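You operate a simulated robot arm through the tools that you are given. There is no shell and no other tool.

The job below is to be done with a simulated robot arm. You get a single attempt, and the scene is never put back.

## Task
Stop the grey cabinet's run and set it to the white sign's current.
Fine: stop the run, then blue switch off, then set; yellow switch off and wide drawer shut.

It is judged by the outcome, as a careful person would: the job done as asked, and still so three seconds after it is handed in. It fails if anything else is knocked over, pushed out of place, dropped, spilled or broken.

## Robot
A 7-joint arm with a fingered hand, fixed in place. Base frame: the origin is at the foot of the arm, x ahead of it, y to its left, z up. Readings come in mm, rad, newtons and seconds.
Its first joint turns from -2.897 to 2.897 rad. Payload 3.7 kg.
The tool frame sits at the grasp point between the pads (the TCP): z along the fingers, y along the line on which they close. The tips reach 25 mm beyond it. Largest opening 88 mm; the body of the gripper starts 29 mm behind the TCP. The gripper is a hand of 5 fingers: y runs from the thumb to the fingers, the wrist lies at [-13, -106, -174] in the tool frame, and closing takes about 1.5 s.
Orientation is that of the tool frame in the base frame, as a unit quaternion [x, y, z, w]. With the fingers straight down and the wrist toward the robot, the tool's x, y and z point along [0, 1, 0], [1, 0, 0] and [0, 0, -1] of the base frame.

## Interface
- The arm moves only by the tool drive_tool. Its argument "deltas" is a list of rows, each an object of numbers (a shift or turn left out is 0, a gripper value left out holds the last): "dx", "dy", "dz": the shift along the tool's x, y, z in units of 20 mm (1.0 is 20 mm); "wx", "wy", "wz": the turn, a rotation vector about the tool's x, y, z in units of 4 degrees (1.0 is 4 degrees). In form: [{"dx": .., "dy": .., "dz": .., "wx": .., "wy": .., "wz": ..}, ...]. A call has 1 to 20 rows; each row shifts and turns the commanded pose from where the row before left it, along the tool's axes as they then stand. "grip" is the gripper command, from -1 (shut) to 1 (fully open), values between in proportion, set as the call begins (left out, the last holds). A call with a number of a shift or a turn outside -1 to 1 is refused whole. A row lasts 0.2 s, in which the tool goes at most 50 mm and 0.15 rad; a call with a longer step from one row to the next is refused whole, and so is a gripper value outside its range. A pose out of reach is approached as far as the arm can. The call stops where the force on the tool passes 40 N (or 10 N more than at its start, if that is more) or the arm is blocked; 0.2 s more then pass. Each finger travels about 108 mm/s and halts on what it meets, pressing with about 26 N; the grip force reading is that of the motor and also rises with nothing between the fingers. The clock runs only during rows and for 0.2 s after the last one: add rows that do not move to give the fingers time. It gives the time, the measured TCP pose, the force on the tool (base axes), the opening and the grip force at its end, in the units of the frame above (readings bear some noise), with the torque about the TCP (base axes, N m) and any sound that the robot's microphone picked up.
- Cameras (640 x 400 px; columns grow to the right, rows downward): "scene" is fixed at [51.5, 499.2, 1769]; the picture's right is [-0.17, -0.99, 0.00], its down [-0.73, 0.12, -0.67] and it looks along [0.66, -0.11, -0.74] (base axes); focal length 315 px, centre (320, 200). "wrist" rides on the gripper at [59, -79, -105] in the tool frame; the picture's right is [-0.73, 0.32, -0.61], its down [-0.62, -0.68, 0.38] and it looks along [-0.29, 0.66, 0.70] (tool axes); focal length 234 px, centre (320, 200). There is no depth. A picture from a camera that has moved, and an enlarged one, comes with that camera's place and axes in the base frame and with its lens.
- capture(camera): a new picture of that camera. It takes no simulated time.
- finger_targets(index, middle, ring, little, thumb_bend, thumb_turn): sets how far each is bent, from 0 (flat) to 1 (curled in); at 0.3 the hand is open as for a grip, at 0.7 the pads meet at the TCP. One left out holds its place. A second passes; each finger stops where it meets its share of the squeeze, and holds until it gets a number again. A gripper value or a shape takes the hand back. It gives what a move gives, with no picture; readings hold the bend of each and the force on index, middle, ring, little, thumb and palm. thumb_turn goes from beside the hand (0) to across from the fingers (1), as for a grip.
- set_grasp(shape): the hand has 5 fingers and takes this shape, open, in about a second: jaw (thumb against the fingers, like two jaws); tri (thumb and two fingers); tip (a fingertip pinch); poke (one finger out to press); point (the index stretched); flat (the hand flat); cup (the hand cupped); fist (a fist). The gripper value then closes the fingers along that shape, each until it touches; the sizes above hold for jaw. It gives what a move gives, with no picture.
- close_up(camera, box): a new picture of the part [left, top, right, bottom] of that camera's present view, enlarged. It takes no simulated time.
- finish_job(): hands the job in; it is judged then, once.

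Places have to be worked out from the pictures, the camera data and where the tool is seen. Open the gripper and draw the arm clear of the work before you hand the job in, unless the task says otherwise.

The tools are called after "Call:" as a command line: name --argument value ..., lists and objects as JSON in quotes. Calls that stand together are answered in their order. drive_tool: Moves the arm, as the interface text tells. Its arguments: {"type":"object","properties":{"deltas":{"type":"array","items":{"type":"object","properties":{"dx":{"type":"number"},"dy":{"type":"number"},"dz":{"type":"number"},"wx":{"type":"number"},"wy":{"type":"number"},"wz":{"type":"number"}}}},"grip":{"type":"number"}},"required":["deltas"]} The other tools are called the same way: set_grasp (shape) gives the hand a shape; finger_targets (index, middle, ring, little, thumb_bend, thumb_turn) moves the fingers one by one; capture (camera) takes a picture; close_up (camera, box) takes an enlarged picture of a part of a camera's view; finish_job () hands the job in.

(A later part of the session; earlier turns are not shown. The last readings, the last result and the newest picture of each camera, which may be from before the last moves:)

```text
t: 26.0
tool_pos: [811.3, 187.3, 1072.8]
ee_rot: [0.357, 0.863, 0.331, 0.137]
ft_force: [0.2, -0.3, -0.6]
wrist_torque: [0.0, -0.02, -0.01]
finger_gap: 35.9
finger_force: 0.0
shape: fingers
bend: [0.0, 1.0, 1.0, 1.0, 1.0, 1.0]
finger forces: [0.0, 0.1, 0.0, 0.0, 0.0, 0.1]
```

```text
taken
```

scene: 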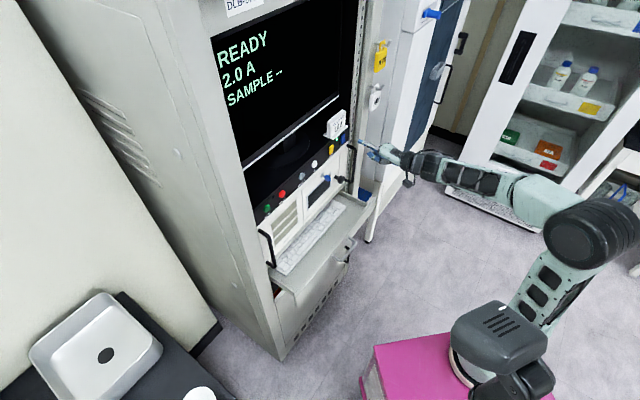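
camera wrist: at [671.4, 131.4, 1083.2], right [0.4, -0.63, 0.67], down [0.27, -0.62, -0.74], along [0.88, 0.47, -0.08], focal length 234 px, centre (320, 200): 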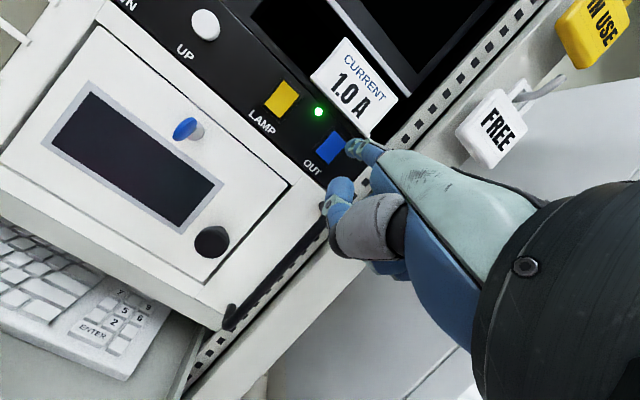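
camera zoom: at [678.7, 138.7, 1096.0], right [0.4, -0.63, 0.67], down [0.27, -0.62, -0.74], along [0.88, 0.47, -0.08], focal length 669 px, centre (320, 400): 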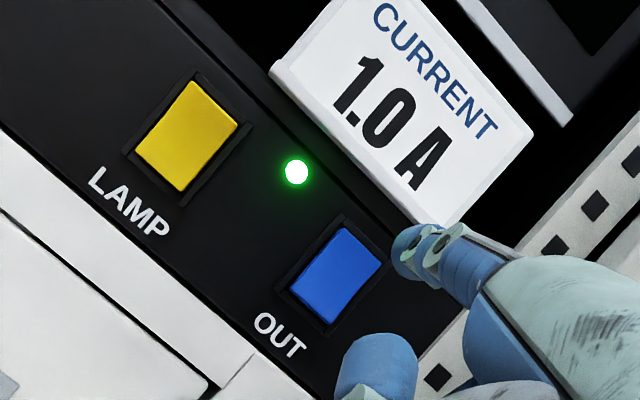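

The blue rocker has flipped (top in, bottom out). To read the indicator LEDs properly, I look at the RUN LED now that the run has stopped.

Call:
close_up --camera "scene" --box '[250, 130, 360, 220]'

Call:
close_up --camera "scene" --box '[200, 0, 360, 110]'

```text
4.44 times, centred on (305, 175) of scene
camera zoom: at [51.5, 499.2, 1769.0], right [-0.17, -0.99, 0.0], down [-0.73, 0.12, -0.67], along [0.66, -0.11, -0.74], focal length 1400 px, centre (387, 311)
```

zoom: 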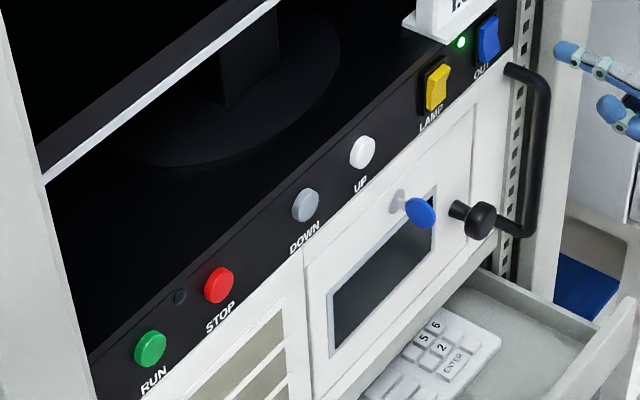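

```text
3.64 times, centred on (280, 55) of scene
camera zoom: at [51.5, 499.2, 1769.0], right [-0.17, -0.99, 0.0], down [-0.73, 0.12, -0.67], along [0.66, -0.11, -0.74], focal length 1146 px, centre (466, 727)
```

zoom: 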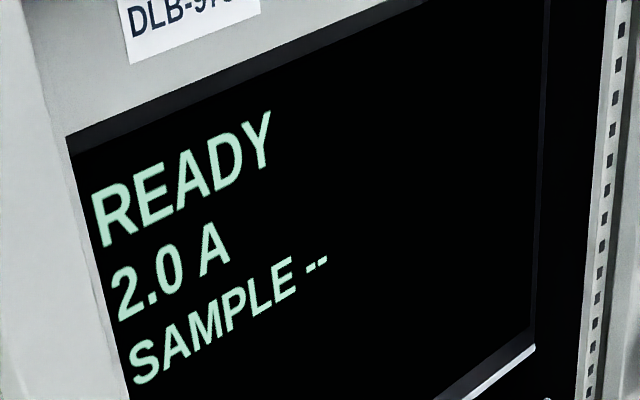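

The RUN LED went dark, but the LED by OUT is still lit and no click came with the blue flip, so the rocker may be only part-way. I zoom in on it in both views.

Call:
close_up --camera "scene" --box '[333, 128, 353, 150]'

Call:
close_up --camera "wrist" --box '[300, 105, 360, 155]'

Call:
close_up --camera "wrist" --box '[260, 65, 320, 115]'

```text
16.00 times, centred on (343, 139) of scene
camera zoom: at [51.5, 499.2, 1769.0], right [-0.17, -0.99, 0.0], down [-0.73, 0.12, -0.67], along [0.66, -0.11, -0.74], focal length 5040 px, centre (-48, 1176)
```

zoom: 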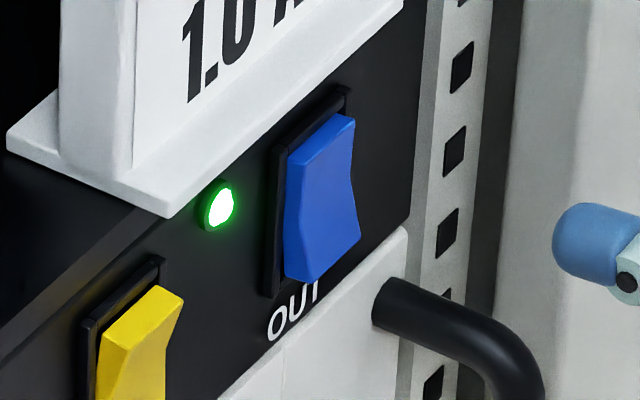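

```text
8.00 times, centred on (330, 130) of wrist
camera zoom: at [678.7, 138.7, 1096.0], right [0.4, -0.63, 0.67], down [0.27, -0.62, -0.74], along [0.88, 0.47, -0.08], focal length 1873 px, centre (240, 760)
```

zoom: 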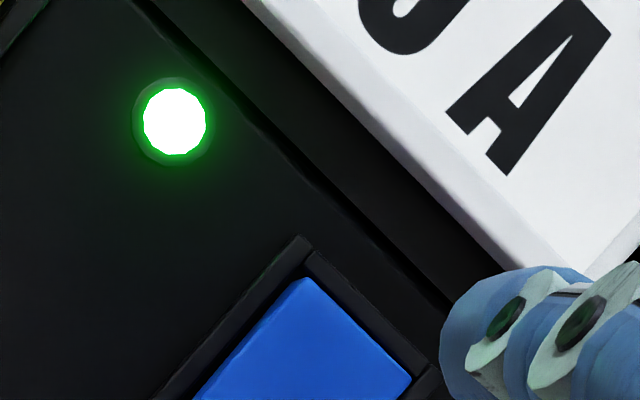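

```text
8.00 times, centred on (290, 90) of wrist
camera zoom: at [678.7, 138.7, 1096.0], right [0.4, -0.63, 0.67], down [0.27, -0.62, -0.74], along [0.88, 0.47, -0.08], focal length 1873 px, centre (560, 1080)
```

zoom: 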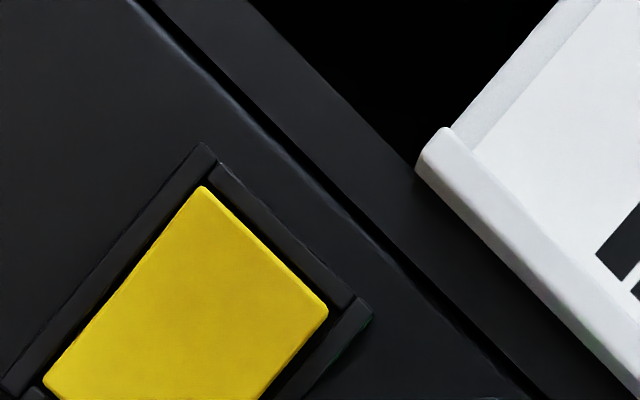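

Corrected for perspective, the blue rocker's profile is now the full mirror of before, so it is fully flipped; the LED right of LAMP must then be the lamp's. I move 69 mm left to the yellow LAMP switch, down 5 mm, and approach its top half.

Call:
drive_tool --deltas '[{"dx": 0.865}, {"dx": 0.865}, {"dx": 0.865}, {"dx": 0.865}, {"dy": -0.167, "dz": 0.186}, {"dy": 0.418, "dz": 0.376}, {"dy": 0.418, "dz": 0.376}, {"dy": 0.418, "dz": 0.376}, {"dy": 0.418, "dz": 0.376}, {}]'

Call:
close_up --camera "scene" --box '[310, 125, 370, 165]'

Call:
close_up --camera "wrist" --box '[240, 60, 400, 200]'

```text
t: 28.2
tool_pos: [795.2, 269.0, 1066.3]
ee_rot: [0.357, 0.862, 0.331, 0.138]
ft_force: [-0.2, -0.3, 0.6]
wrist_torque: [0.0, 0.02, -0.02]
finger_gap: 36.2
finger_force: 0.0
shape: fingers
bend: [0.0, 1.0, 1.0, 1.0, 1.0, 1.0]
finger forces: [0.0, 0.0, 0.1, 0.0, 0.1, 0.1]
```

```text
10.00 times, centred on (340, 145) of scene
camera zoom: at [51.5, 499.2, 1769.0], right [-0.17, -0.99, 0.0], down [-0.73, 0.12, -0.67], along [0.66, -0.11, -0.74], focal length 3150 px, centre (120, 750)
```

zoom: 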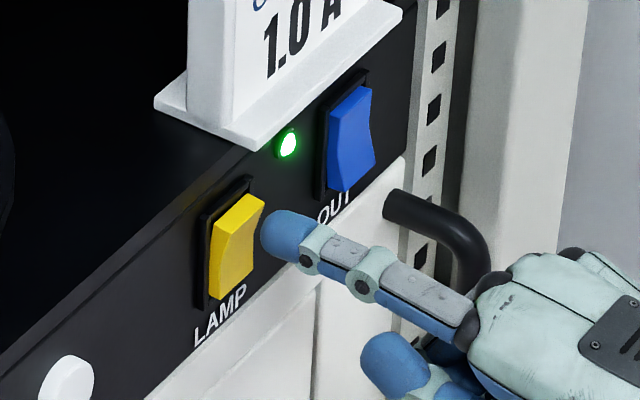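

```text
2.86 times, centred on (320, 130) of wrist
camera zoom: at [662.4, 219.7, 1091.4], right [0.4, -0.63, 0.67], down [0.27, -0.62, -0.74], along [0.88, 0.47, -0.08], focal length 669 px, centre (320, 400)
```

zoom: 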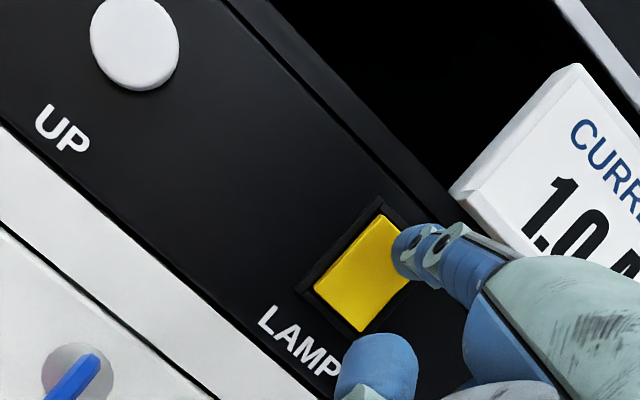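

The tip is a few millimetres from the yellow rocker's top half. I raise 2 mm and press in small steps.

Call:
drive_tool --deltas '[{"dy": 0.067, "dz": -0.074}, {"dy": 0.056, "dz": 0.05}, {"dy": 0.056, "dz": 0.05}, {"dy": 0.056, "dz": 0.05}, {"dy": 0.056, "dz": 0.05}, {"dy": 0.056, "dz": 0.05}]'

Call:
close_up --camera "scene" --box '[310, 125, 370, 165]'

```text
t: 29.6
tool_pos: [800.8, 274.6, 1068.8]
ee_rot: [0.357, 0.863, 0.331, 0.138]
ft_force: [0.0, -0.9, -0.1]
wrist_torque: [0.02, -0.02, 0.01]
finger_gap: 36.1
finger_force: 0.1
shape: fingers
bend: [0.0, 1.0, 1.0, 1.0, 1.0, 1.0]
finger forces: [0.5, 0.1, 0.0, 0.0, 0.0, 0.1]
```

```text
10.00 times, centred on (340, 145) of scene
camera zoom: at [51.5, 499.2, 1769.0], right [-0.17, -0.99, 0.0], down [-0.73, 0.12, -0.67], along [0.66, -0.11, -0.74], focal length 3150 px, centre (120, 750)
```

zoom: 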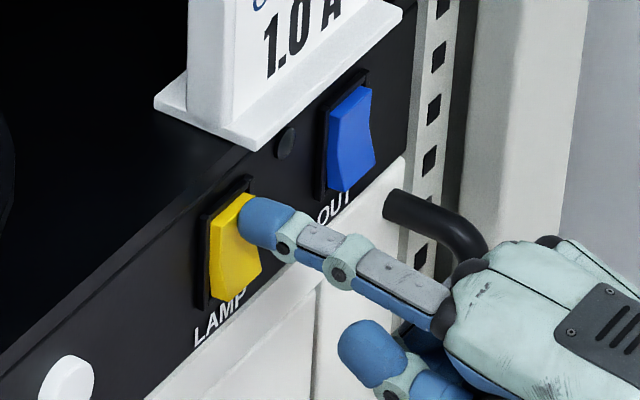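

The lamp LED went out as the yellow rocker flipped, confirming top-pressed = off for both switches. Now I back off and go to the DOWN button.

Call:
drive_tool --deltas '[{"dy": -0.557, "dz": -0.502}, {"dy": -0.557, "dz": -0.502}, {"dy": -0.557, "dz": -0.502}, {"dy": -0.557, "dz": -0.502}, {"dx": 0.966}, {"dx": 0.966}, {"dx": 0.966}, {"dx": 0.966}, {"dx": 0.966}, {"dx": 0.966}, {"dx": 0.966}, {"dx": 0.966}, {"dy": -0.318, "dz": 0.353}, {"dy": 0.483, "dz": 0.435}, {"dy": 0.483, "dz": 0.435}, {"dy": 0.483, "dz": 0.435}, {"dy": 0.483, "dz": 0.435}, {}]'

Call:
close_up --camera "scene" --box '[270, 140, 350, 200]'

Call:
close_up --camera "wrist" --box '[240, 60, 400, 200]'

```text
t: 33.4
tool_pos: [685.5, 379.1, 1057.6]
ee_rot: [0.356, 0.863, 0.331, 0.137]
ft_force: [-0.1, 0.0, -0.4]
wrist_torque: [0.0, 0.03, 0.0]
finger_gap: 35.8
finger_force: 0.1
shape: fingers
bend: [0.0, 1.0, 1.0, 1.0, 1.0, 1.0]
finger forces: [0.1, 0.0, 0.1, 0.0, 0.1, 0.0]
```

```text
6.67 times, centred on (310, 170) of scene
camera zoom: at [51.5, 499.2, 1769.0], right [-0.17, -0.99, 0.0], down [-0.73, 0.12, -0.67], along [0.66, -0.11, -0.74], focal length 2100 px, centre (387, 400)
```

zoom: 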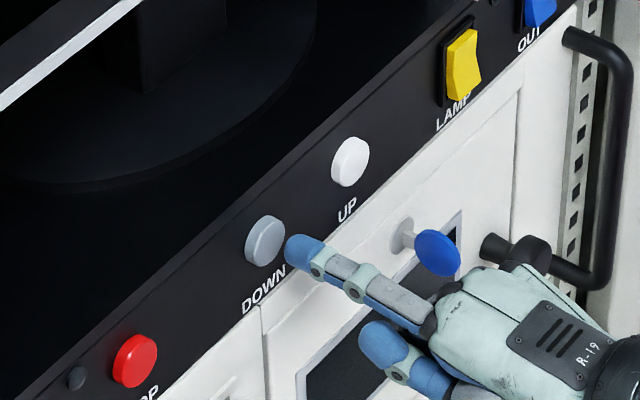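

```text
2.86 times, centred on (320, 130) of wrist
camera zoom: at [552.9, 330.0, 1083.3], right [0.4, -0.63, 0.67], down [0.27, -0.62, -0.74], along [0.88, 0.47, -0.08], focal length 669 px, centre (320, 400)
```

zoom: 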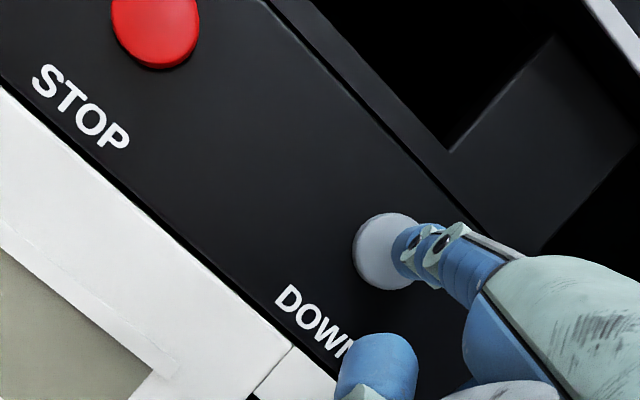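

The tip is centred on the grey DOWN button, about 10 mm off. I press it, then release.

Call:
drive_tool --deltas '[{"dy": 0.149, "dz": 0.134}, {"dy": 0.149, "dz": 0.134}, {"dy": 0.056, "dz": 0.05}, {"dy": 0.056, "dz": 0.05}, {"dy": 0.056, "dz": 0.05}]'

Call:
close_up --camera "scene" --box '[200, 0, 360, 110]'

```text
t: 34.6
tool_pos: [695.8, 387.0, 1059.2]
ee_rot: [0.356, 0.863, 0.331, 0.138]
ft_force: [-2.9, -2.7, -0.3]
wrist_torque: [0.14, -0.14, 0.0]
finger_gap: 36.0
finger_force: 1.9
shape: fingers
bend: [0.0, 1.0, 1.0, 1.0, 1.0, 1.0]
finger forces: [3.8, 0.0, 0.0, 0.0, 0.1, 0.1]
heard: click
```

```text
3.64 times, centred on (280, 55) of scene
camera zoom: at [51.5, 499.2, 1769.0], right [-0.17, -0.99, 0.0], down [-0.73, 0.12, -0.67], along [0.66, -0.11, -0.74], focal length 1146 px, centre (466, 727)
```

zoom: 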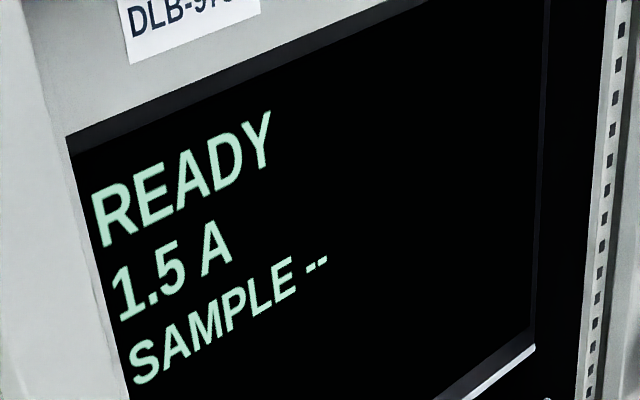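

One press takes it to 1.5 A. I release fully and press once more in the same way.

Call:
drive_tool --deltas '[{"dy": -0.26, "dz": -0.234}, {"dy": -0.26, "dz": -0.234}, {}]'

Call:
close_up --camera "scene" --box '[200, 0, 360, 110]'

```text
t: 35.4
tool_pos: [684.4, 378.1, 1058.8]
ee_rot: [0.358, 0.863, 0.33, 0.137]
ft_force: [-0.1, 1.6, -0.1]
wrist_torque: [0.03, -0.04, 0.02]
finger_gap: 35.8
finger_force: 0.0
shape: fingers
bend: [0.0, 1.0, 1.0, 1.0, 1.0, 1.0]
finger forces: [0.0, 0.0, 0.0, 0.1, 0.1, 0.0]
```

```text
3.64 times, centred on (280, 55) of scene
camera zoom: at [51.5, 499.2, 1769.0], right [-0.17, -0.99, 0.0], down [-0.73, 0.12, -0.67], along [0.66, -0.11, -0.74], focal length 1146 px, centre (466, 727)
```

zoom: 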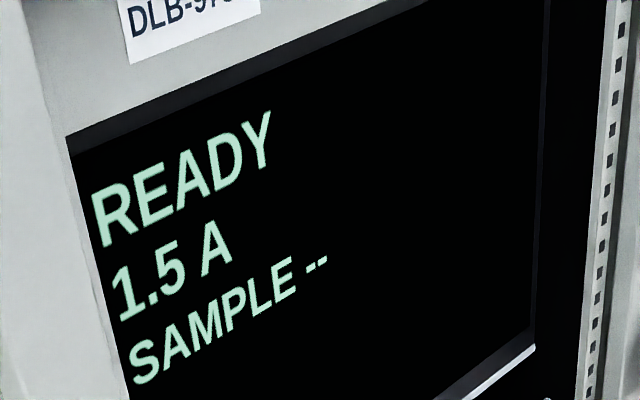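

The button is released and the reading stays at 1.5 A. I press DOWN a second time.

Call:
drive_tool --deltas '[{"dy": 0.188, "dz": 0.169}, {"dy": 0.188, "dz": 0.169}, {"dy": 0.048, "dz": 0.043}, {"dy": 0.048, "dz": 0.043}, {"dy": 0.048, "dz": 0.043}]'

Call:
close_up --camera "scene" --box '[200, 0, 360, 110]'

```text
t: 36.6
tool_pos: [694.9, 387.8, 1060.1]
ee_rot: [0.357, 0.863, 0.331, 0.138]
ft_force: [-3.9, -3.5, -1.4]
wrist_torque: [0.19, -0.17, 0.04]
finger_gap: 35.6
finger_force: 2.5
shape: fingers
bend: [0.0, 1.0, 1.0, 1.0, 1.0, 1.0]
finger forces: [5.3, 0.1, 0.0, 0.1, 0.1, 0.1]
heard: click
```

```text
3.64 times, centred on (280, 55) of scene
camera zoom: at [51.5, 499.2, 1769.0], right [-0.17, -0.99, 0.0], down [-0.73, 0.12, -0.67], along [0.66, -0.11, -0.74], focal length 1146 px, centre (466, 727)
```

zoom: 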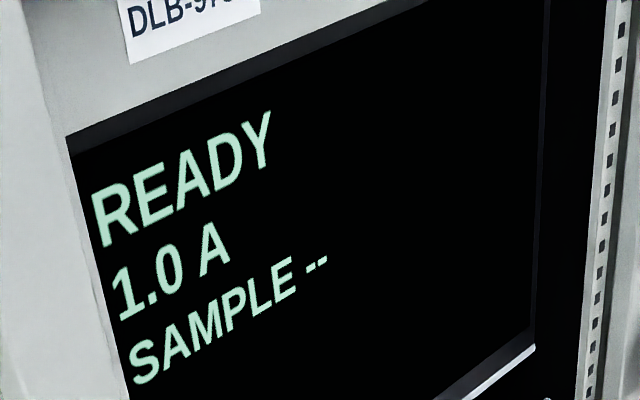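

The screen now shows READY, 1.0 A, as on the white sign. I retreat 200 mm along the normal and look at the drawer.

Call:
drive_tool --deltas '[{"dy": -0.3, "dz": -0.27}, {"dy": -0.743, "dz": -0.669}, {"dy": -0.743, "dz": -0.669}, {"dy": -0.743, "dz": -0.669}, {"dy": -0.743, "dz": -0.669}, {"dy": -0.743, "dz": -0.669}, {"dy": -0.743, "dz": -0.669}, {"dy": -0.743, "dz": -0.669}, {"dy": -0.743, "dz": -0.669}, {"dy": -0.743, "dz": -0.669}, {"dy": -0.743, "dz": -0.669}, {"dy": -0.743, "dz": -0.669}, {"dy": -0.743, "dz": -0.669}]'

Call:
capture --camera "wrist"

Call:
close_up --camera "scene" --box '[220, 140, 420, 340]'

Call:
capture --camera "scene"

```text
t: 39.4
tool_pos: [518.4, 213.4, 1060.6]
ee_rot: [0.357, 0.863, 0.331, 0.137]
ft_force: [-0.4, 0.4, 0.6]
wrist_torque: [-0.02, 0.0, 0.03]
finger_gap: 35.8
finger_force: 0.1
shape: fingers
bend: [0.0, 1.0, 1.0, 1.0, 1.0, 1.0]
finger forces: [0.0, 0.1, 0.1, 0.0, 0.0, 0.0]
```

```text
taken
camera wrist: at [385.9, 163.3, 1084.5], right [0.4, -0.63, 0.67], down [0.27, -0.62, -0.74], along [0.88, 0.47, -0.08], focal length 234 px, centre (320, 200)
```

wrist: 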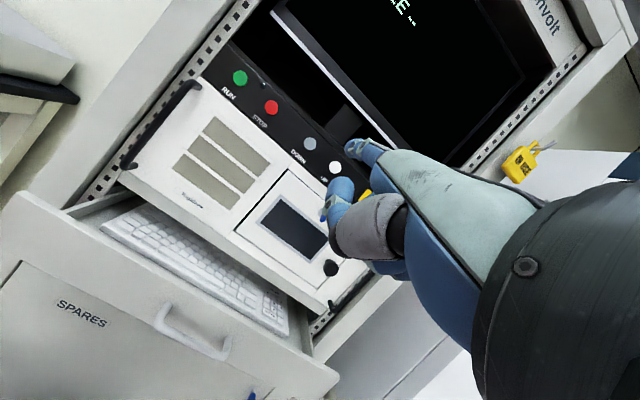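

```text
2.00 times, centred on (320, 240) of scene
camera zoom: at [51.5, 499.2, 1769.0], right [-0.17, -0.99, 0.0], down [-0.73, 0.12, -0.67], along [0.66, -0.11, -0.74], focal length 630 px, centre (320, 120)
```

zoom: 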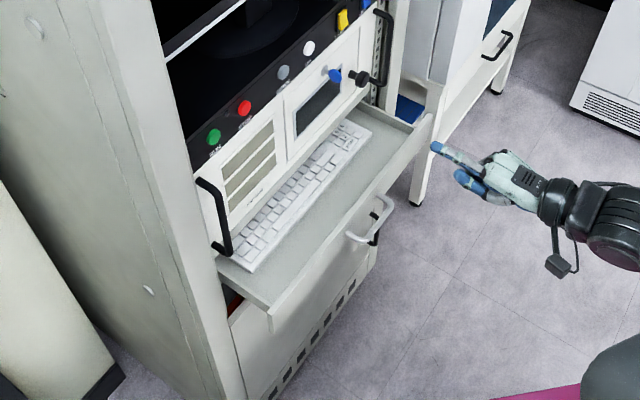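

```text
taken
```

scene: 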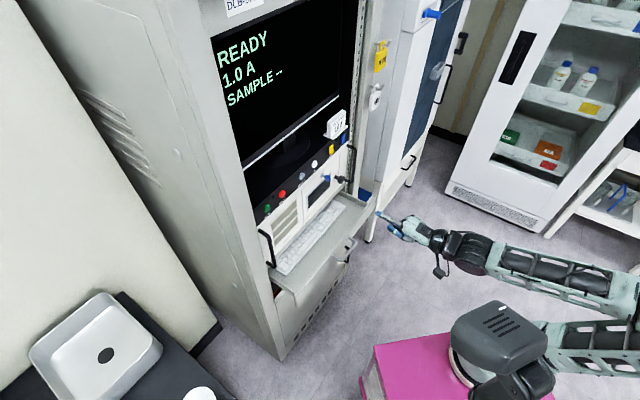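

1.0 A is confirmed. Before shutting, I look closely at the drawer fronts to tell the wide drawer from whatever is below it.

Call:
close_up --camera "scene" --box '[260, 190, 380, 350]'

Call:
close_up --camera "wrist" --box '[0, 180, 360, 400]'

Call:
close_up --camera "scene" --box '[260, 260, 320, 320]'

```text
2.50 times, centred on (320, 270) of scene
camera zoom: at [51.5, 499.2, 1769.0], right [-0.17, -0.99, 0.0], down [-0.73, 0.12, -0.67], along [0.66, -0.11, -0.74], focal length 788 px, centre (320, 25)
```

zoom: 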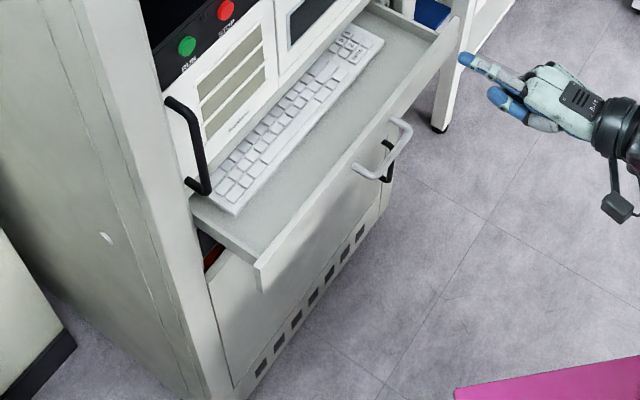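

```text
1.78 times, centred on (180, 290) of wrist
camera zoom: at [385.9, 163.3, 1084.5], right [0.4, -0.63, 0.67], down [0.27, -0.62, -0.74], along [0.88, 0.47, -0.08], focal length 416 px, centre (569, 40)
```

zoom: 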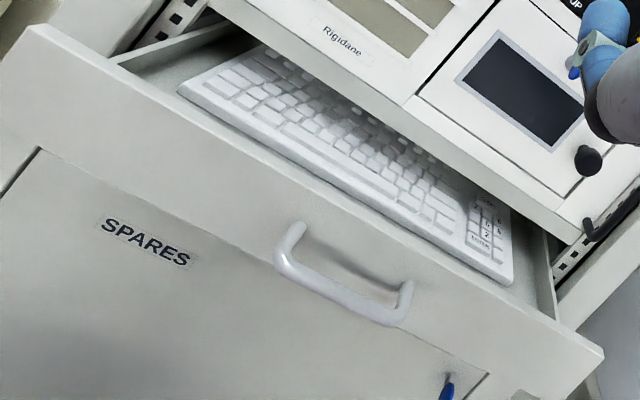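

```text
6.67 times, centred on (290, 290) of scene
camera zoom: at [51.5, 499.2, 1769.0], right [-0.17, -0.99, 0.0], down [-0.73, 0.12, -0.67], along [0.66, -0.11, -0.74], focal length 2100 px, centre (520, -400)
```

zoom: 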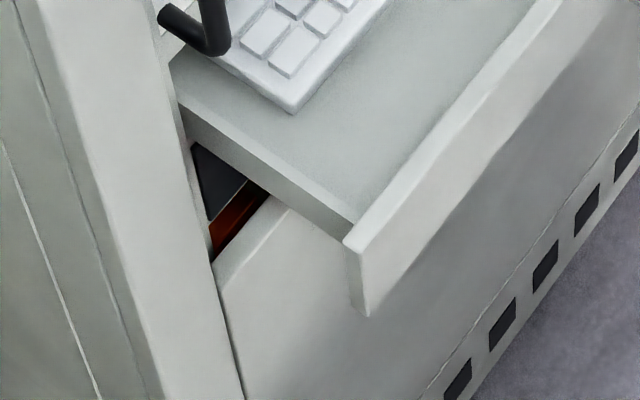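

The wide drawer is the keyboard tray: front plane at x+y≈986, z≈760–843, with the white handle at z≈806 centred at lateral −240; the SPARES door below is shut. I flatten the hand, so the fingertips can push the front just above the handle, and descend in front of it.

Call:
set_grasp --shape "flat"

Call:
drive_tool --deltas '[{"dx": -0.037, "dy": -0.647, "dz": 0.718}, {"dx": -0.037, "dy": -0.647, "dz": 0.718}, {"dx": -0.037, "dy": -0.647, "dz": 0.718}, {"dx": -0.037, "dy": -0.647, "dz": 0.718}, {"dx": -0.037, "dy": -0.647, "dz": 0.718}, {"dx": -0.037, "dy": -0.647, "dz": 0.718}, {"dx": -0.037, "dy": -0.647, "dz": 0.718}, {"dx": -0.037, "dy": -0.647, "dz": 0.718}, {"dx": -0.037, "dy": -0.647, "dz": 0.718}, {"dx": -0.037, "dy": -0.647, "dz": 0.718}, {"dx": -0.037, "dy": -0.647, "dz": 0.718}, {"dx": -0.037, "dy": -0.647, "dz": 0.718}, {"dx": -0.037, "dy": -0.647, "dz": 0.718}, {"dx": -0.037, "dy": -0.647, "dz": 0.718}, {"dx": -0.037, "dy": -0.647, "dz": 0.718}]'

Call:
capture --camera "wrist"

Call:
close_up --camera "scene" --box '[260, 180, 460, 300]'

```text
t: 40.3
tool_pos: [519.0, 212.6, 1060.3]
ee_rot: [0.357, 0.863, 0.331, 0.137]
ft_force: [-0.4, -0.8, -0.4]
wrist_torque: [0.0, -0.02, -0.02]
finger_gap: 80.5
finger_force: 0.1
shape: flat
bend: [0.0, 0.0, 0.0, 0.0, 0.4, 0.0]
finger forces: [0.0, 0.1, 0.1, 0.0, 0.0, 0.0]
```

```text
t: 43.5
tool_pos: [618.1, 293.0, 878.9]
ee_rot: [0.357, 0.863, 0.331, 0.138]
ft_force: [0.4, -0.1, 0.7]
wrist_torque: [-0.02, 0.01, 0.0]
finger_gap: 80.4
finger_force: 0.0
shape: flat
bend: [0.0, 0.0, 0.0, 0.0, 0.4, 0.0]
finger forces: [0.0, 0.1, 0.1, 0.0, 0.1, 0.0]
out of reach, approached as far as the arm can: row 2, 3, 4, 5, 6, 7, 8, 9, 10, 11, 12, 13, 14, 15
```

```text
taken
camera wrist: at [485.3, 244.0, 903.0], right [0.4, -0.63, 0.67], down [0.26, -0.62, -0.74], along [0.88, 0.47, -0.08], focal length 234 px, centre (320, 200)
```

wrist: 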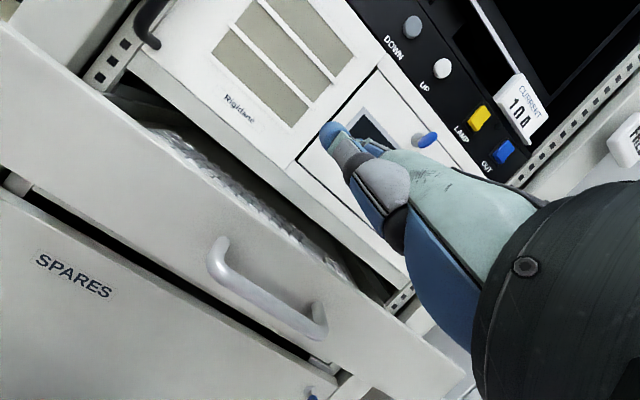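

```text
3.20 times, centred on (360, 240) of scene
camera zoom: at [51.5, 499.2, 1769.0], right [-0.17, -0.99, 0.0], down [-0.73, 0.12, -0.67], along [0.66, -0.11, -0.74], focal length 1008 px, centre (192, 72)
```

zoom: 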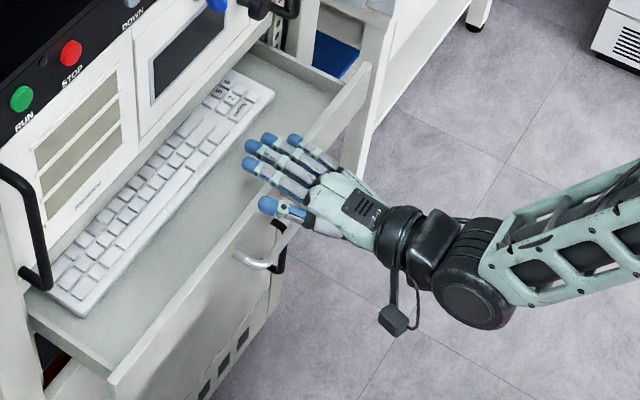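

The pose was out of reach and the hand slid forward above the tray at z≈936 without touching anything. I reverse the move to back out upward.

Call:
drive_tool --deltas '[{"dx": 0.037, "dy": 0.647, "dz": -0.718}, {"dx": 0.037, "dy": 0.647, "dz": -0.718}, {"dx": 0.037, "dy": 0.647, "dz": -0.718}, {"dx": 0.037, "dy": 0.647, "dz": -0.718}]'

```text
t: 44.5
tool_pos: [617.1, 296.4, 954.6]
ee_rot: [0.357, 0.863, 0.331, 0.137]
ft_force: [-0.8, -0.3, 0.7]
wrist_torque: [0.0, -0.01, 0.01]
finger_gap: 80.4
finger_force: 0.1
shape: flat
bend: [0.0, 0.0, 0.0, 0.0, 0.4, 0.0]
finger forces: [0.0, 0.1, 0.0, 0.0, 0.0, 0.0]
```

The commanded pose now follows the actual one; the hand is at z 955, clear above the tray. I pitch the hand back to tool-down (which should reach lower) and retreat 140 mm away from the cabinet.

Call:
drive_tool --deltas '[{"wx": 1}, {"wx": 1}, {"wx": 1}, {"wx": 1}, {"wx": 1}, {"wx": 1}, {"wx": 1}, {"wx": 1}, {"wx": 1}, {"wx": 1}, {"wx": 0.5}, {"dy": -1}, {"dy": -1}, {"dy": -1}, {"dy": -1}, {"dy": -1}, {"dy": -1}, {"dy": -1}]'

Call:
set_grasp --shape "fist"

Call:
capture --camera "wrist"

Call:
capture --camera "scene"

```text
t: 48.3
tool_pos: [517.0, 196.4, 957.5]
ee_rot: [0.382, 0.924, 0.001, 0.001]
ft_force: [-0.1, -0.2, 0.1]
wrist_torque: [-0.03, 0.01, -0.01]
finger_gap: 80.5
finger_force: 0.1
shape: flat
bend: [0.0, 0.0, 0.0, 0.0, 0.4, 0.0]
finger forces: [0.0, 0.0, 0.1, 0.0, 0.0, 0.0]
```

```text
t: 49.2
tool_pos: [517.5, 197.9, 956.8]
ee_rot: [0.382, 0.924, -0.001, 0.0]
ft_force: [0.1, 0.5, -0.2]
wrist_torque: [0.0, 0.02, -0.01]
finger_gap: 0.1
finger_force: 0.0
shape: fist
bend: [1.0, 1.0, 1.0, 1.0, 0.86, 0.85]
finger forces: [0.0, 0.0, 0.1, 0.0, 0.1, 0.1]
```

```text
taken
camera wrist: at [419.6, 183.4, 1061.6], right [0.74, -0.28, 0.61], down [-0.04, -0.92, -0.38], along [0.67, 0.26, -0.7], focal length 234 px, centre (320, 200)
```

wrist: 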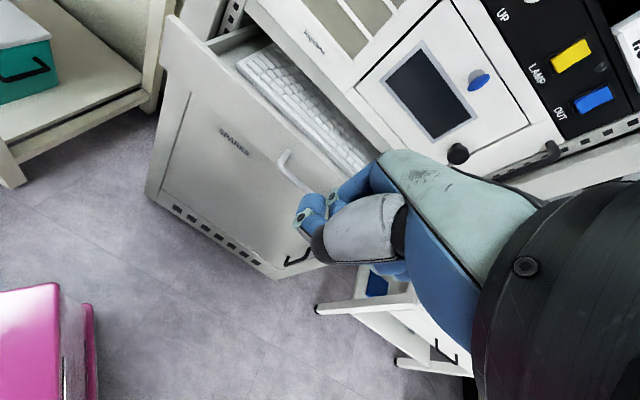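

```text
taken
```

scene: 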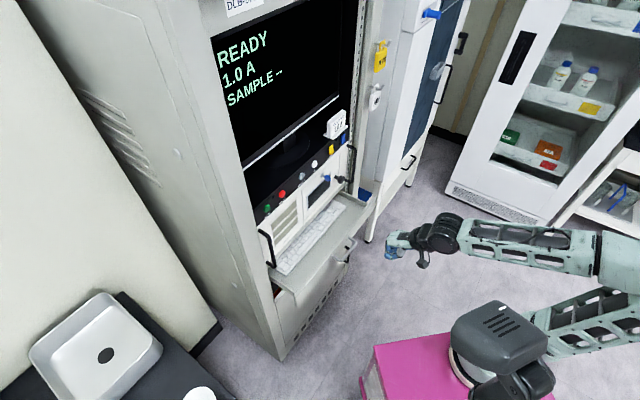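

The arm reaches here fine. I zoom on the fist to see its foremost surface.

Call:
close_up --camera "scene" --box '[370, 200, 470, 280]'

Call:
close_up --camera "wrist" --box '[200, 100, 440, 300]'

```text
5.00 times, centred on (420, 240) of scene
camera zoom: at [51.5, 499.2, 1769.0], right [-0.17, -0.99, 0.0], down [-0.73, 0.12, -0.67], along [0.66, -0.11, -0.74], focal length 1575 px, centre (-180, 0)
```

zoom: 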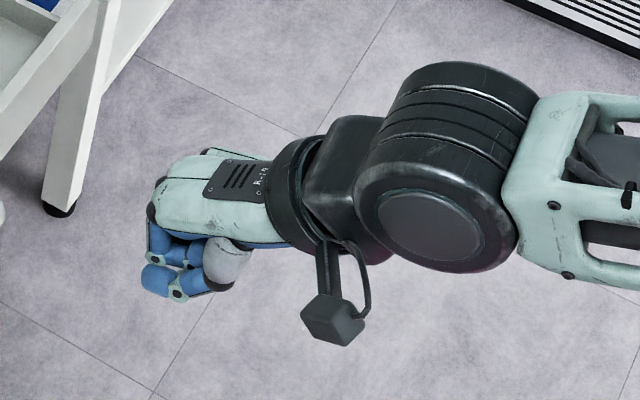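

```text
2.00 times, centred on (320, 200) of wrist
camera zoom: at [419.6, 183.4, 1061.6], right [0.74, -0.28, 0.61], down [-0.04, -0.92, -0.38], along [0.67, 0.26, -0.7], focal length 468 px, centre (320, 200)
```

zoom: 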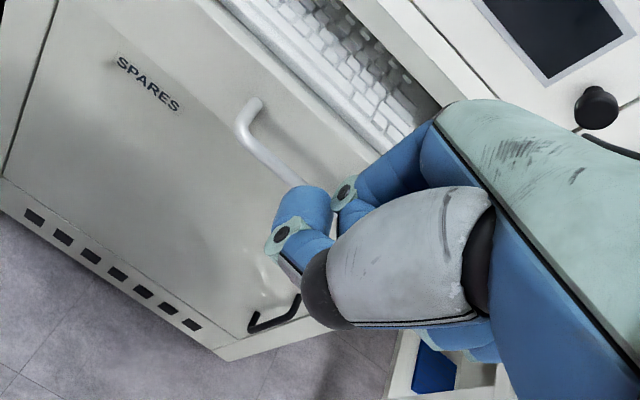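

The fist's front face is about 30–35 mm ahead of the TCP, from 0 to 70 mm above it. At lateral −226 it is centred on the handle, so I descend 182 mm in front of it.

Call:
drive_tool --deltas '[{"dz": 0.91}, {"dz": 0.91}, {"dz": 0.91}, {"dz": 0.91}, {"dz": 0.91}, {"dz": 0.91}, {"dz": 0.91}, {"dz": 0.91}, {"dz": 0.91}, {"dz": 0.91}]'

Call:
capture --camera "wrist"

Call:
close_up --camera "scene" --box '[260, 180, 480, 320]'

```text
t: 51.4
tool_pos: [543.1, 221.5, 796.1]
ee_rot: [0.382, 0.924, 0.0, 0.0]
ft_force: [-0.7, -0.1, -0.2]
wrist_torque: [0.0, -0.04, -0.01]
finger_gap: 0.0
finger_force: 0.1
shape: fist
bend: [1.0, 1.0, 1.0, 1.0, 0.86, 0.85]
finger forces: [0.0, 0.0, 0.1, 0.0, 0.0, 0.0]
out of reach, approached as far as the arm can: row 7, 8, 9, 10
```

```text
taken
camera wrist: at [445.3, 208.2, 900.5], right [0.74, -0.28, 0.61], down [-0.04, -0.92, -0.38], along [0.67, 0.26, -0.7], focal length 234 px, centre (320, 200)
```

wrist: 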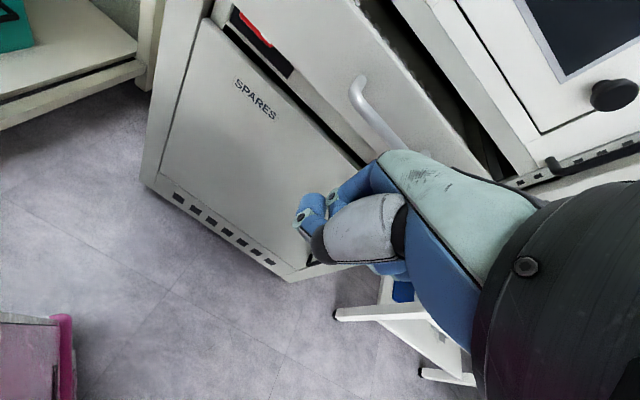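

```text
2.86 times, centred on (370, 250) of scene
camera zoom: at [51.5, 499.2, 1769.0], right [-0.17, -0.99, 0.0], down [-0.73, 0.12, -0.67], along [0.66, -0.11, -0.74], focal length 900 px, centre (177, 57)
```

zoom: 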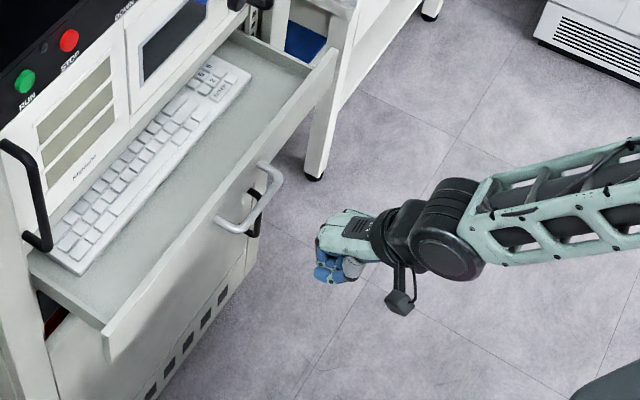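

The arm stopped at z 796 by reach; the handle bar is at z≈806, roughly 85 mm ahead of the fist. I go forward 60 mm with a slight descent, as reach improves further out.

Call:
drive_tool --deltas '[{"dy": 0.75}, {"dy": 0.75, "dz": 0.2}, {"dy": 0.75, "dz": 0.3}, {"dy": 0.75, "dz": 0.4}, {}]'

Call:
close_up --camera "wrist" --box '[240, 40, 480, 280]'

Call:
close_up --camera "scene" --box '[290, 200, 430, 300]'

```text
t: 52.6
tool_pos: [583.6, 264.4, 777.5]
ee_rot: [0.382, 0.924, -0.001, 0.0]
ft_force: [-0.6, 0.2, 0.2]
wrist_torque: [0.03, 0.01, 0.01]
finger_gap: 0.2
finger_force: 0.0
shape: fist
bend: [1.0, 1.0, 1.0, 1.0, 0.86, 0.85]
finger forces: [0.0, 0.1, 0.0, 0.0, 0.1, 0.1]
```

```text
1.67 times, centred on (360, 160) of wrist
camera zoom: at [486.6, 250.2, 882.0], right [0.74, -0.28, 0.61], down [-0.04, -0.92, -0.38], along [0.67, 0.26, -0.7], focal length 390 px, centre (253, 267)
```

zoom: 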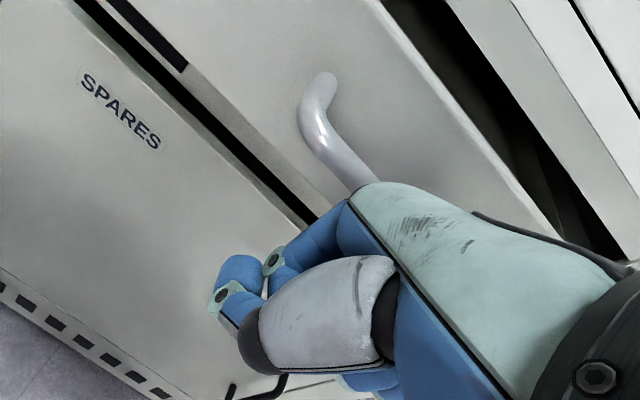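

```text
4.00 times, centred on (360, 250) of scene
camera zoom: at [51.5, 499.2, 1769.0], right [-0.17, -0.99, 0.0], down [-0.73, 0.12, -0.67], along [0.66, -0.11, -0.74], focal length 1260 px, centre (160, 0)
```

zoom: 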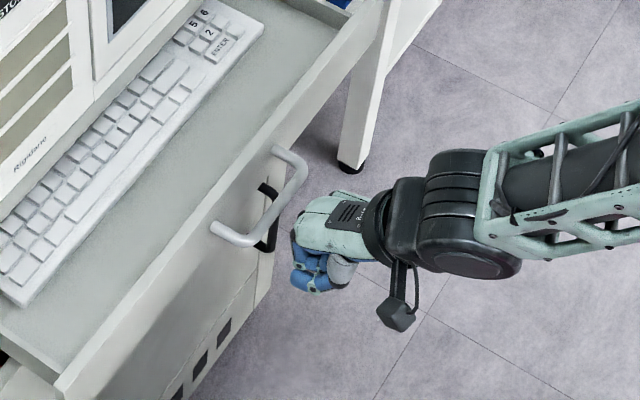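

The fist is level with the handle bar and about 27 mm from it, with other protrusions (SPARES handle) far below. I advance slowly until contact and start pushing.

Call:
drive_tool --deltas '[{"dy": 0.5}, {"dy": 0.5}, {"dy": 0.4}, {"dy": 0.4}, {"dy": 0.4}, {"dy": 0.4}]'

Call:
close_up --camera "wrist" --box '[240, 40, 480, 280]'

Call:
close_up --camera "scene" --box '[260, 180, 430, 300]'

```text
t: 54.0
tool_pos: [622.5, 301.8, 778.2]
ee_rot: [0.384, 0.923, 0.0, 0.001]
ft_force: [-1.7, -1.2, 1.5]
wrist_torque: [0.01, -0.05, 0.0]
finger_gap: 0.0
finger_force: 0.1
shape: fist
bend: [1.0, 1.0, 1.0, 1.0, 0.86, 0.85]
finger forces: [0.0, 2.4, 0.1, 0.0, 0.0, 0.0]
```

```text
1.67 times, centred on (360, 160) of wrist
camera zoom: at [524.1, 286.8, 882.5], right [0.74, -0.28, 0.61], down [-0.04, -0.92, -0.38], along [0.67, 0.26, -0.7], focal length 390 px, centre (253, 267)
```

zoom: 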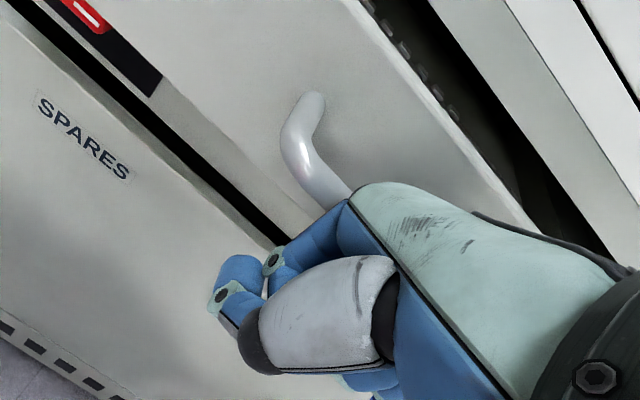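

```text
3.33 times, centred on (345, 240) of scene
camera zoom: at [51.5, 499.2, 1769.0], right [-0.17, -0.99, 0.0], down [-0.73, 0.12, -0.67], along [0.66, -0.11, -0.74], focal length 1050 px, centre (237, 67)
```

zoom: 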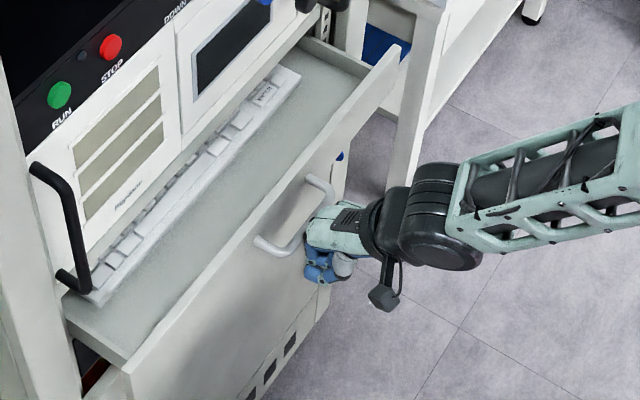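

The drawer is sliding in with only ~2 N. I keep pushing at the same gentle pace.

Call:
drive_tool --deltas '[{"dy": 0.4}, {"dy": 0.4}, {"dy": 0.4}, {"dy": 0.4}, {"dy": 0.4}, {"dy": 0.4}, {"dy": 0.4}, {"dy": 0.4}, {"dy": 0.4}]'

Call:
close_up --camera "scene" --box '[260, 180, 430, 300]'

Call:
capture --camera "wrist"

```text
t: 56.0
tool_pos: [673.7, 353.2, 778.7]
ee_rot: [0.382, 0.924, 0.001, 0.0]
ft_force: [-0.9, -1.9, 0.8]
wrist_torque: [0.08, -0.11, -0.01]
finger_gap: 0.0
finger_force: 0.2
shape: fist
bend: [1.0, 1.0, 1.0, 1.0, 0.86, 0.85]
finger forces: [0.1, 2.6, 0.1, 0.1, 0.0, 0.0]
```

```text
3.33 times, centred on (345, 240) of scene
camera zoom: at [51.5, 499.2, 1769.0], right [-0.17, -0.99, 0.0], down [-0.73, 0.12, -0.67], along [0.66, -0.11, -0.74], focal length 1050 px, centre (237, 67)
```

zoom: 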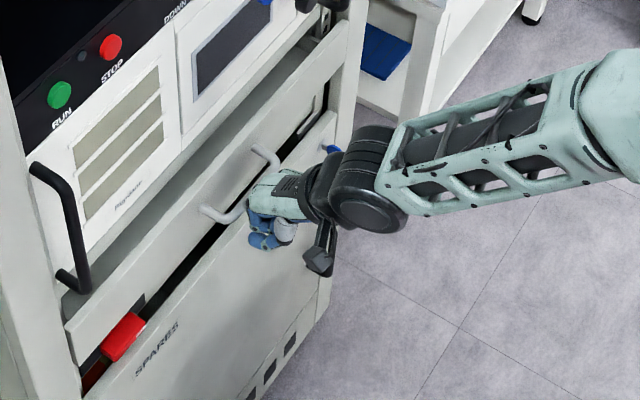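

```text
taken
camera wrist: at [575.7, 338.6, 882.6], right [0.74, -0.28, 0.61], down [-0.04, -0.92, -0.38], along [0.67, 0.26, -0.7], focal length 234 px, centre (320, 200)
```

wrist: 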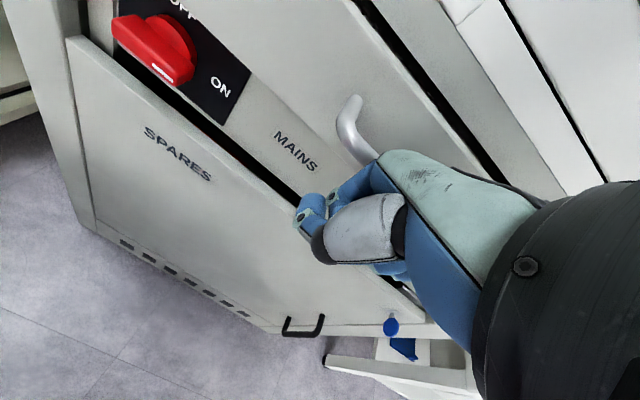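

The drawer is nearly in; a red MAINS switch sits below left, well away from the hand. I continue in smaller steps, watching the force.

Call:
drive_tool --deltas '[{"dy": 0.3}, {"dy": 0.3}, {"dy": 0.3}, {"dy": 0.3}, {"dy": 0.3}]'

Call:
close_up --camera "scene" --box '[260, 180, 430, 300]'

Call:
capture --camera "wrist"

```text
t: 57.0
tool_pos: [684.5, 365.4, 779.2]
ee_rot: [0.383, 0.924, -0.003, 0.001]
ft_force: [-19.5, -18.9, 13.8]
wrist_torque: [0.99, -1.14, -0.21]
finger_gap: 0.2
finger_force: 0.1
shape: fist
bend: [1.0, 1.0, 1.0, 1.0, 0.86, 0.85]
finger forces: [0.0, 30.7, 0.0, 0.0, 0.0, 0.0]
stopped in row 4: the force on the tool passed its limit at 53 N (the readings are from after the stop); the commanded pose is now the measured one
```

```text
3.33 times, centred on (345, 240) of scene
camera zoom: at [51.5, 499.2, 1769.0], right [-0.17, -0.99, 0.0], down [-0.73, 0.12, -0.67], along [0.66, -0.11, -0.74], focal length 1050 px, centre (237, 67)
```

zoom: 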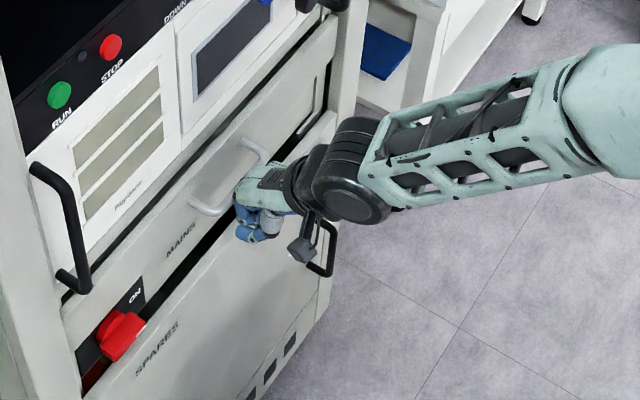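

```text
taken
camera wrist: at [587.3, 351.2, 883.1], right [0.74, -0.28, 0.61], down [-0.04, -0.92, -0.38], along [0.67, 0.26, -0.7], focal length 234 px, centre (320, 200)
```

wrist: 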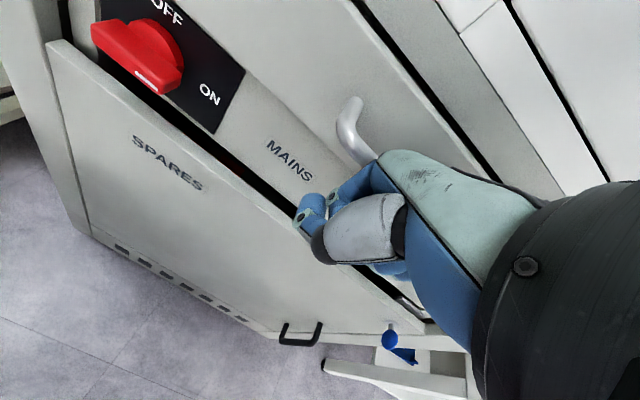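

The push met a stop at 53 N. I back off and check whether the drawer is flush.

Call:
drive_tool --deltas '[{"dy": -0.5}, {"dy": -1}, {"dy": -1}, {"dy": -1}, {"dy": -1}, {"dy": -1}, {"dy": -1}]'

Call:
close_up --camera "scene" --box '[250, 170, 370, 290]'

Call:
capture --camera "wrist"

```text
t: 58.5
tool_pos: [593.3, 274.4, 778.5]
ee_rot: [0.382, 0.924, -0.002, 0.0]
ft_force: [0.3, -0.1, 0.0]
wrist_torque: [-0.02, 0.02, -0.02]
finger_gap: 0.1
finger_force: 0.0
shape: fist
bend: [1.0, 1.0, 1.0, 1.0, 0.86, 0.85]
finger forces: [0.0, 0.1, 0.0, 0.0, 0.0, 0.1]
```

```text
3.33 times, centred on (310, 230) of scene
camera zoom: at [51.5, 499.2, 1769.0], right [-0.17, -0.99, 0.0], down [-0.73, 0.12, -0.67], along [0.66, -0.11, -0.74], focal length 1050 px, centre (353, 100)
```

zoom: 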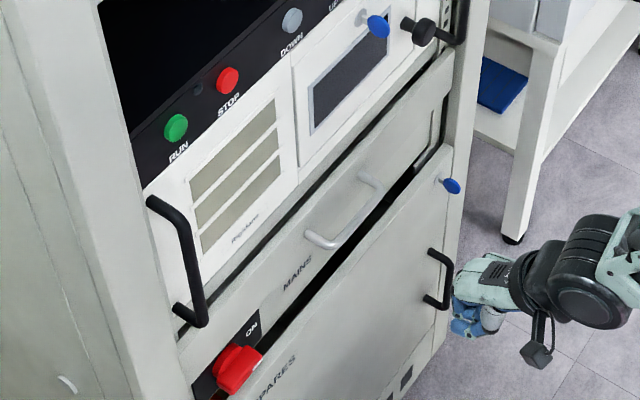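

```text
taken
camera wrist: at [495.0, 260.9, 883.3], right [0.74, -0.28, 0.61], down [-0.04, -0.92, -0.38], along [0.67, 0.26, -0.7], focal length 234 px, centre (320, 200)
```

wrist: 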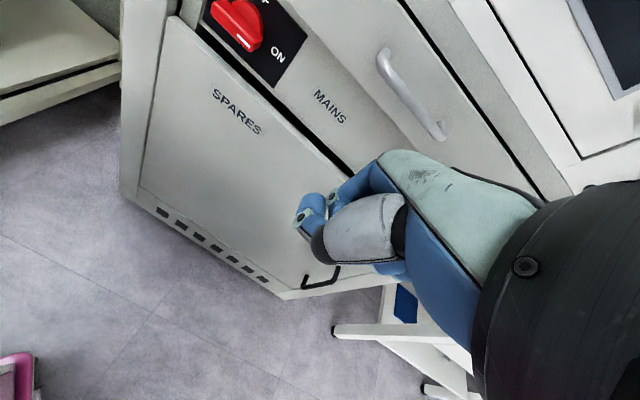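

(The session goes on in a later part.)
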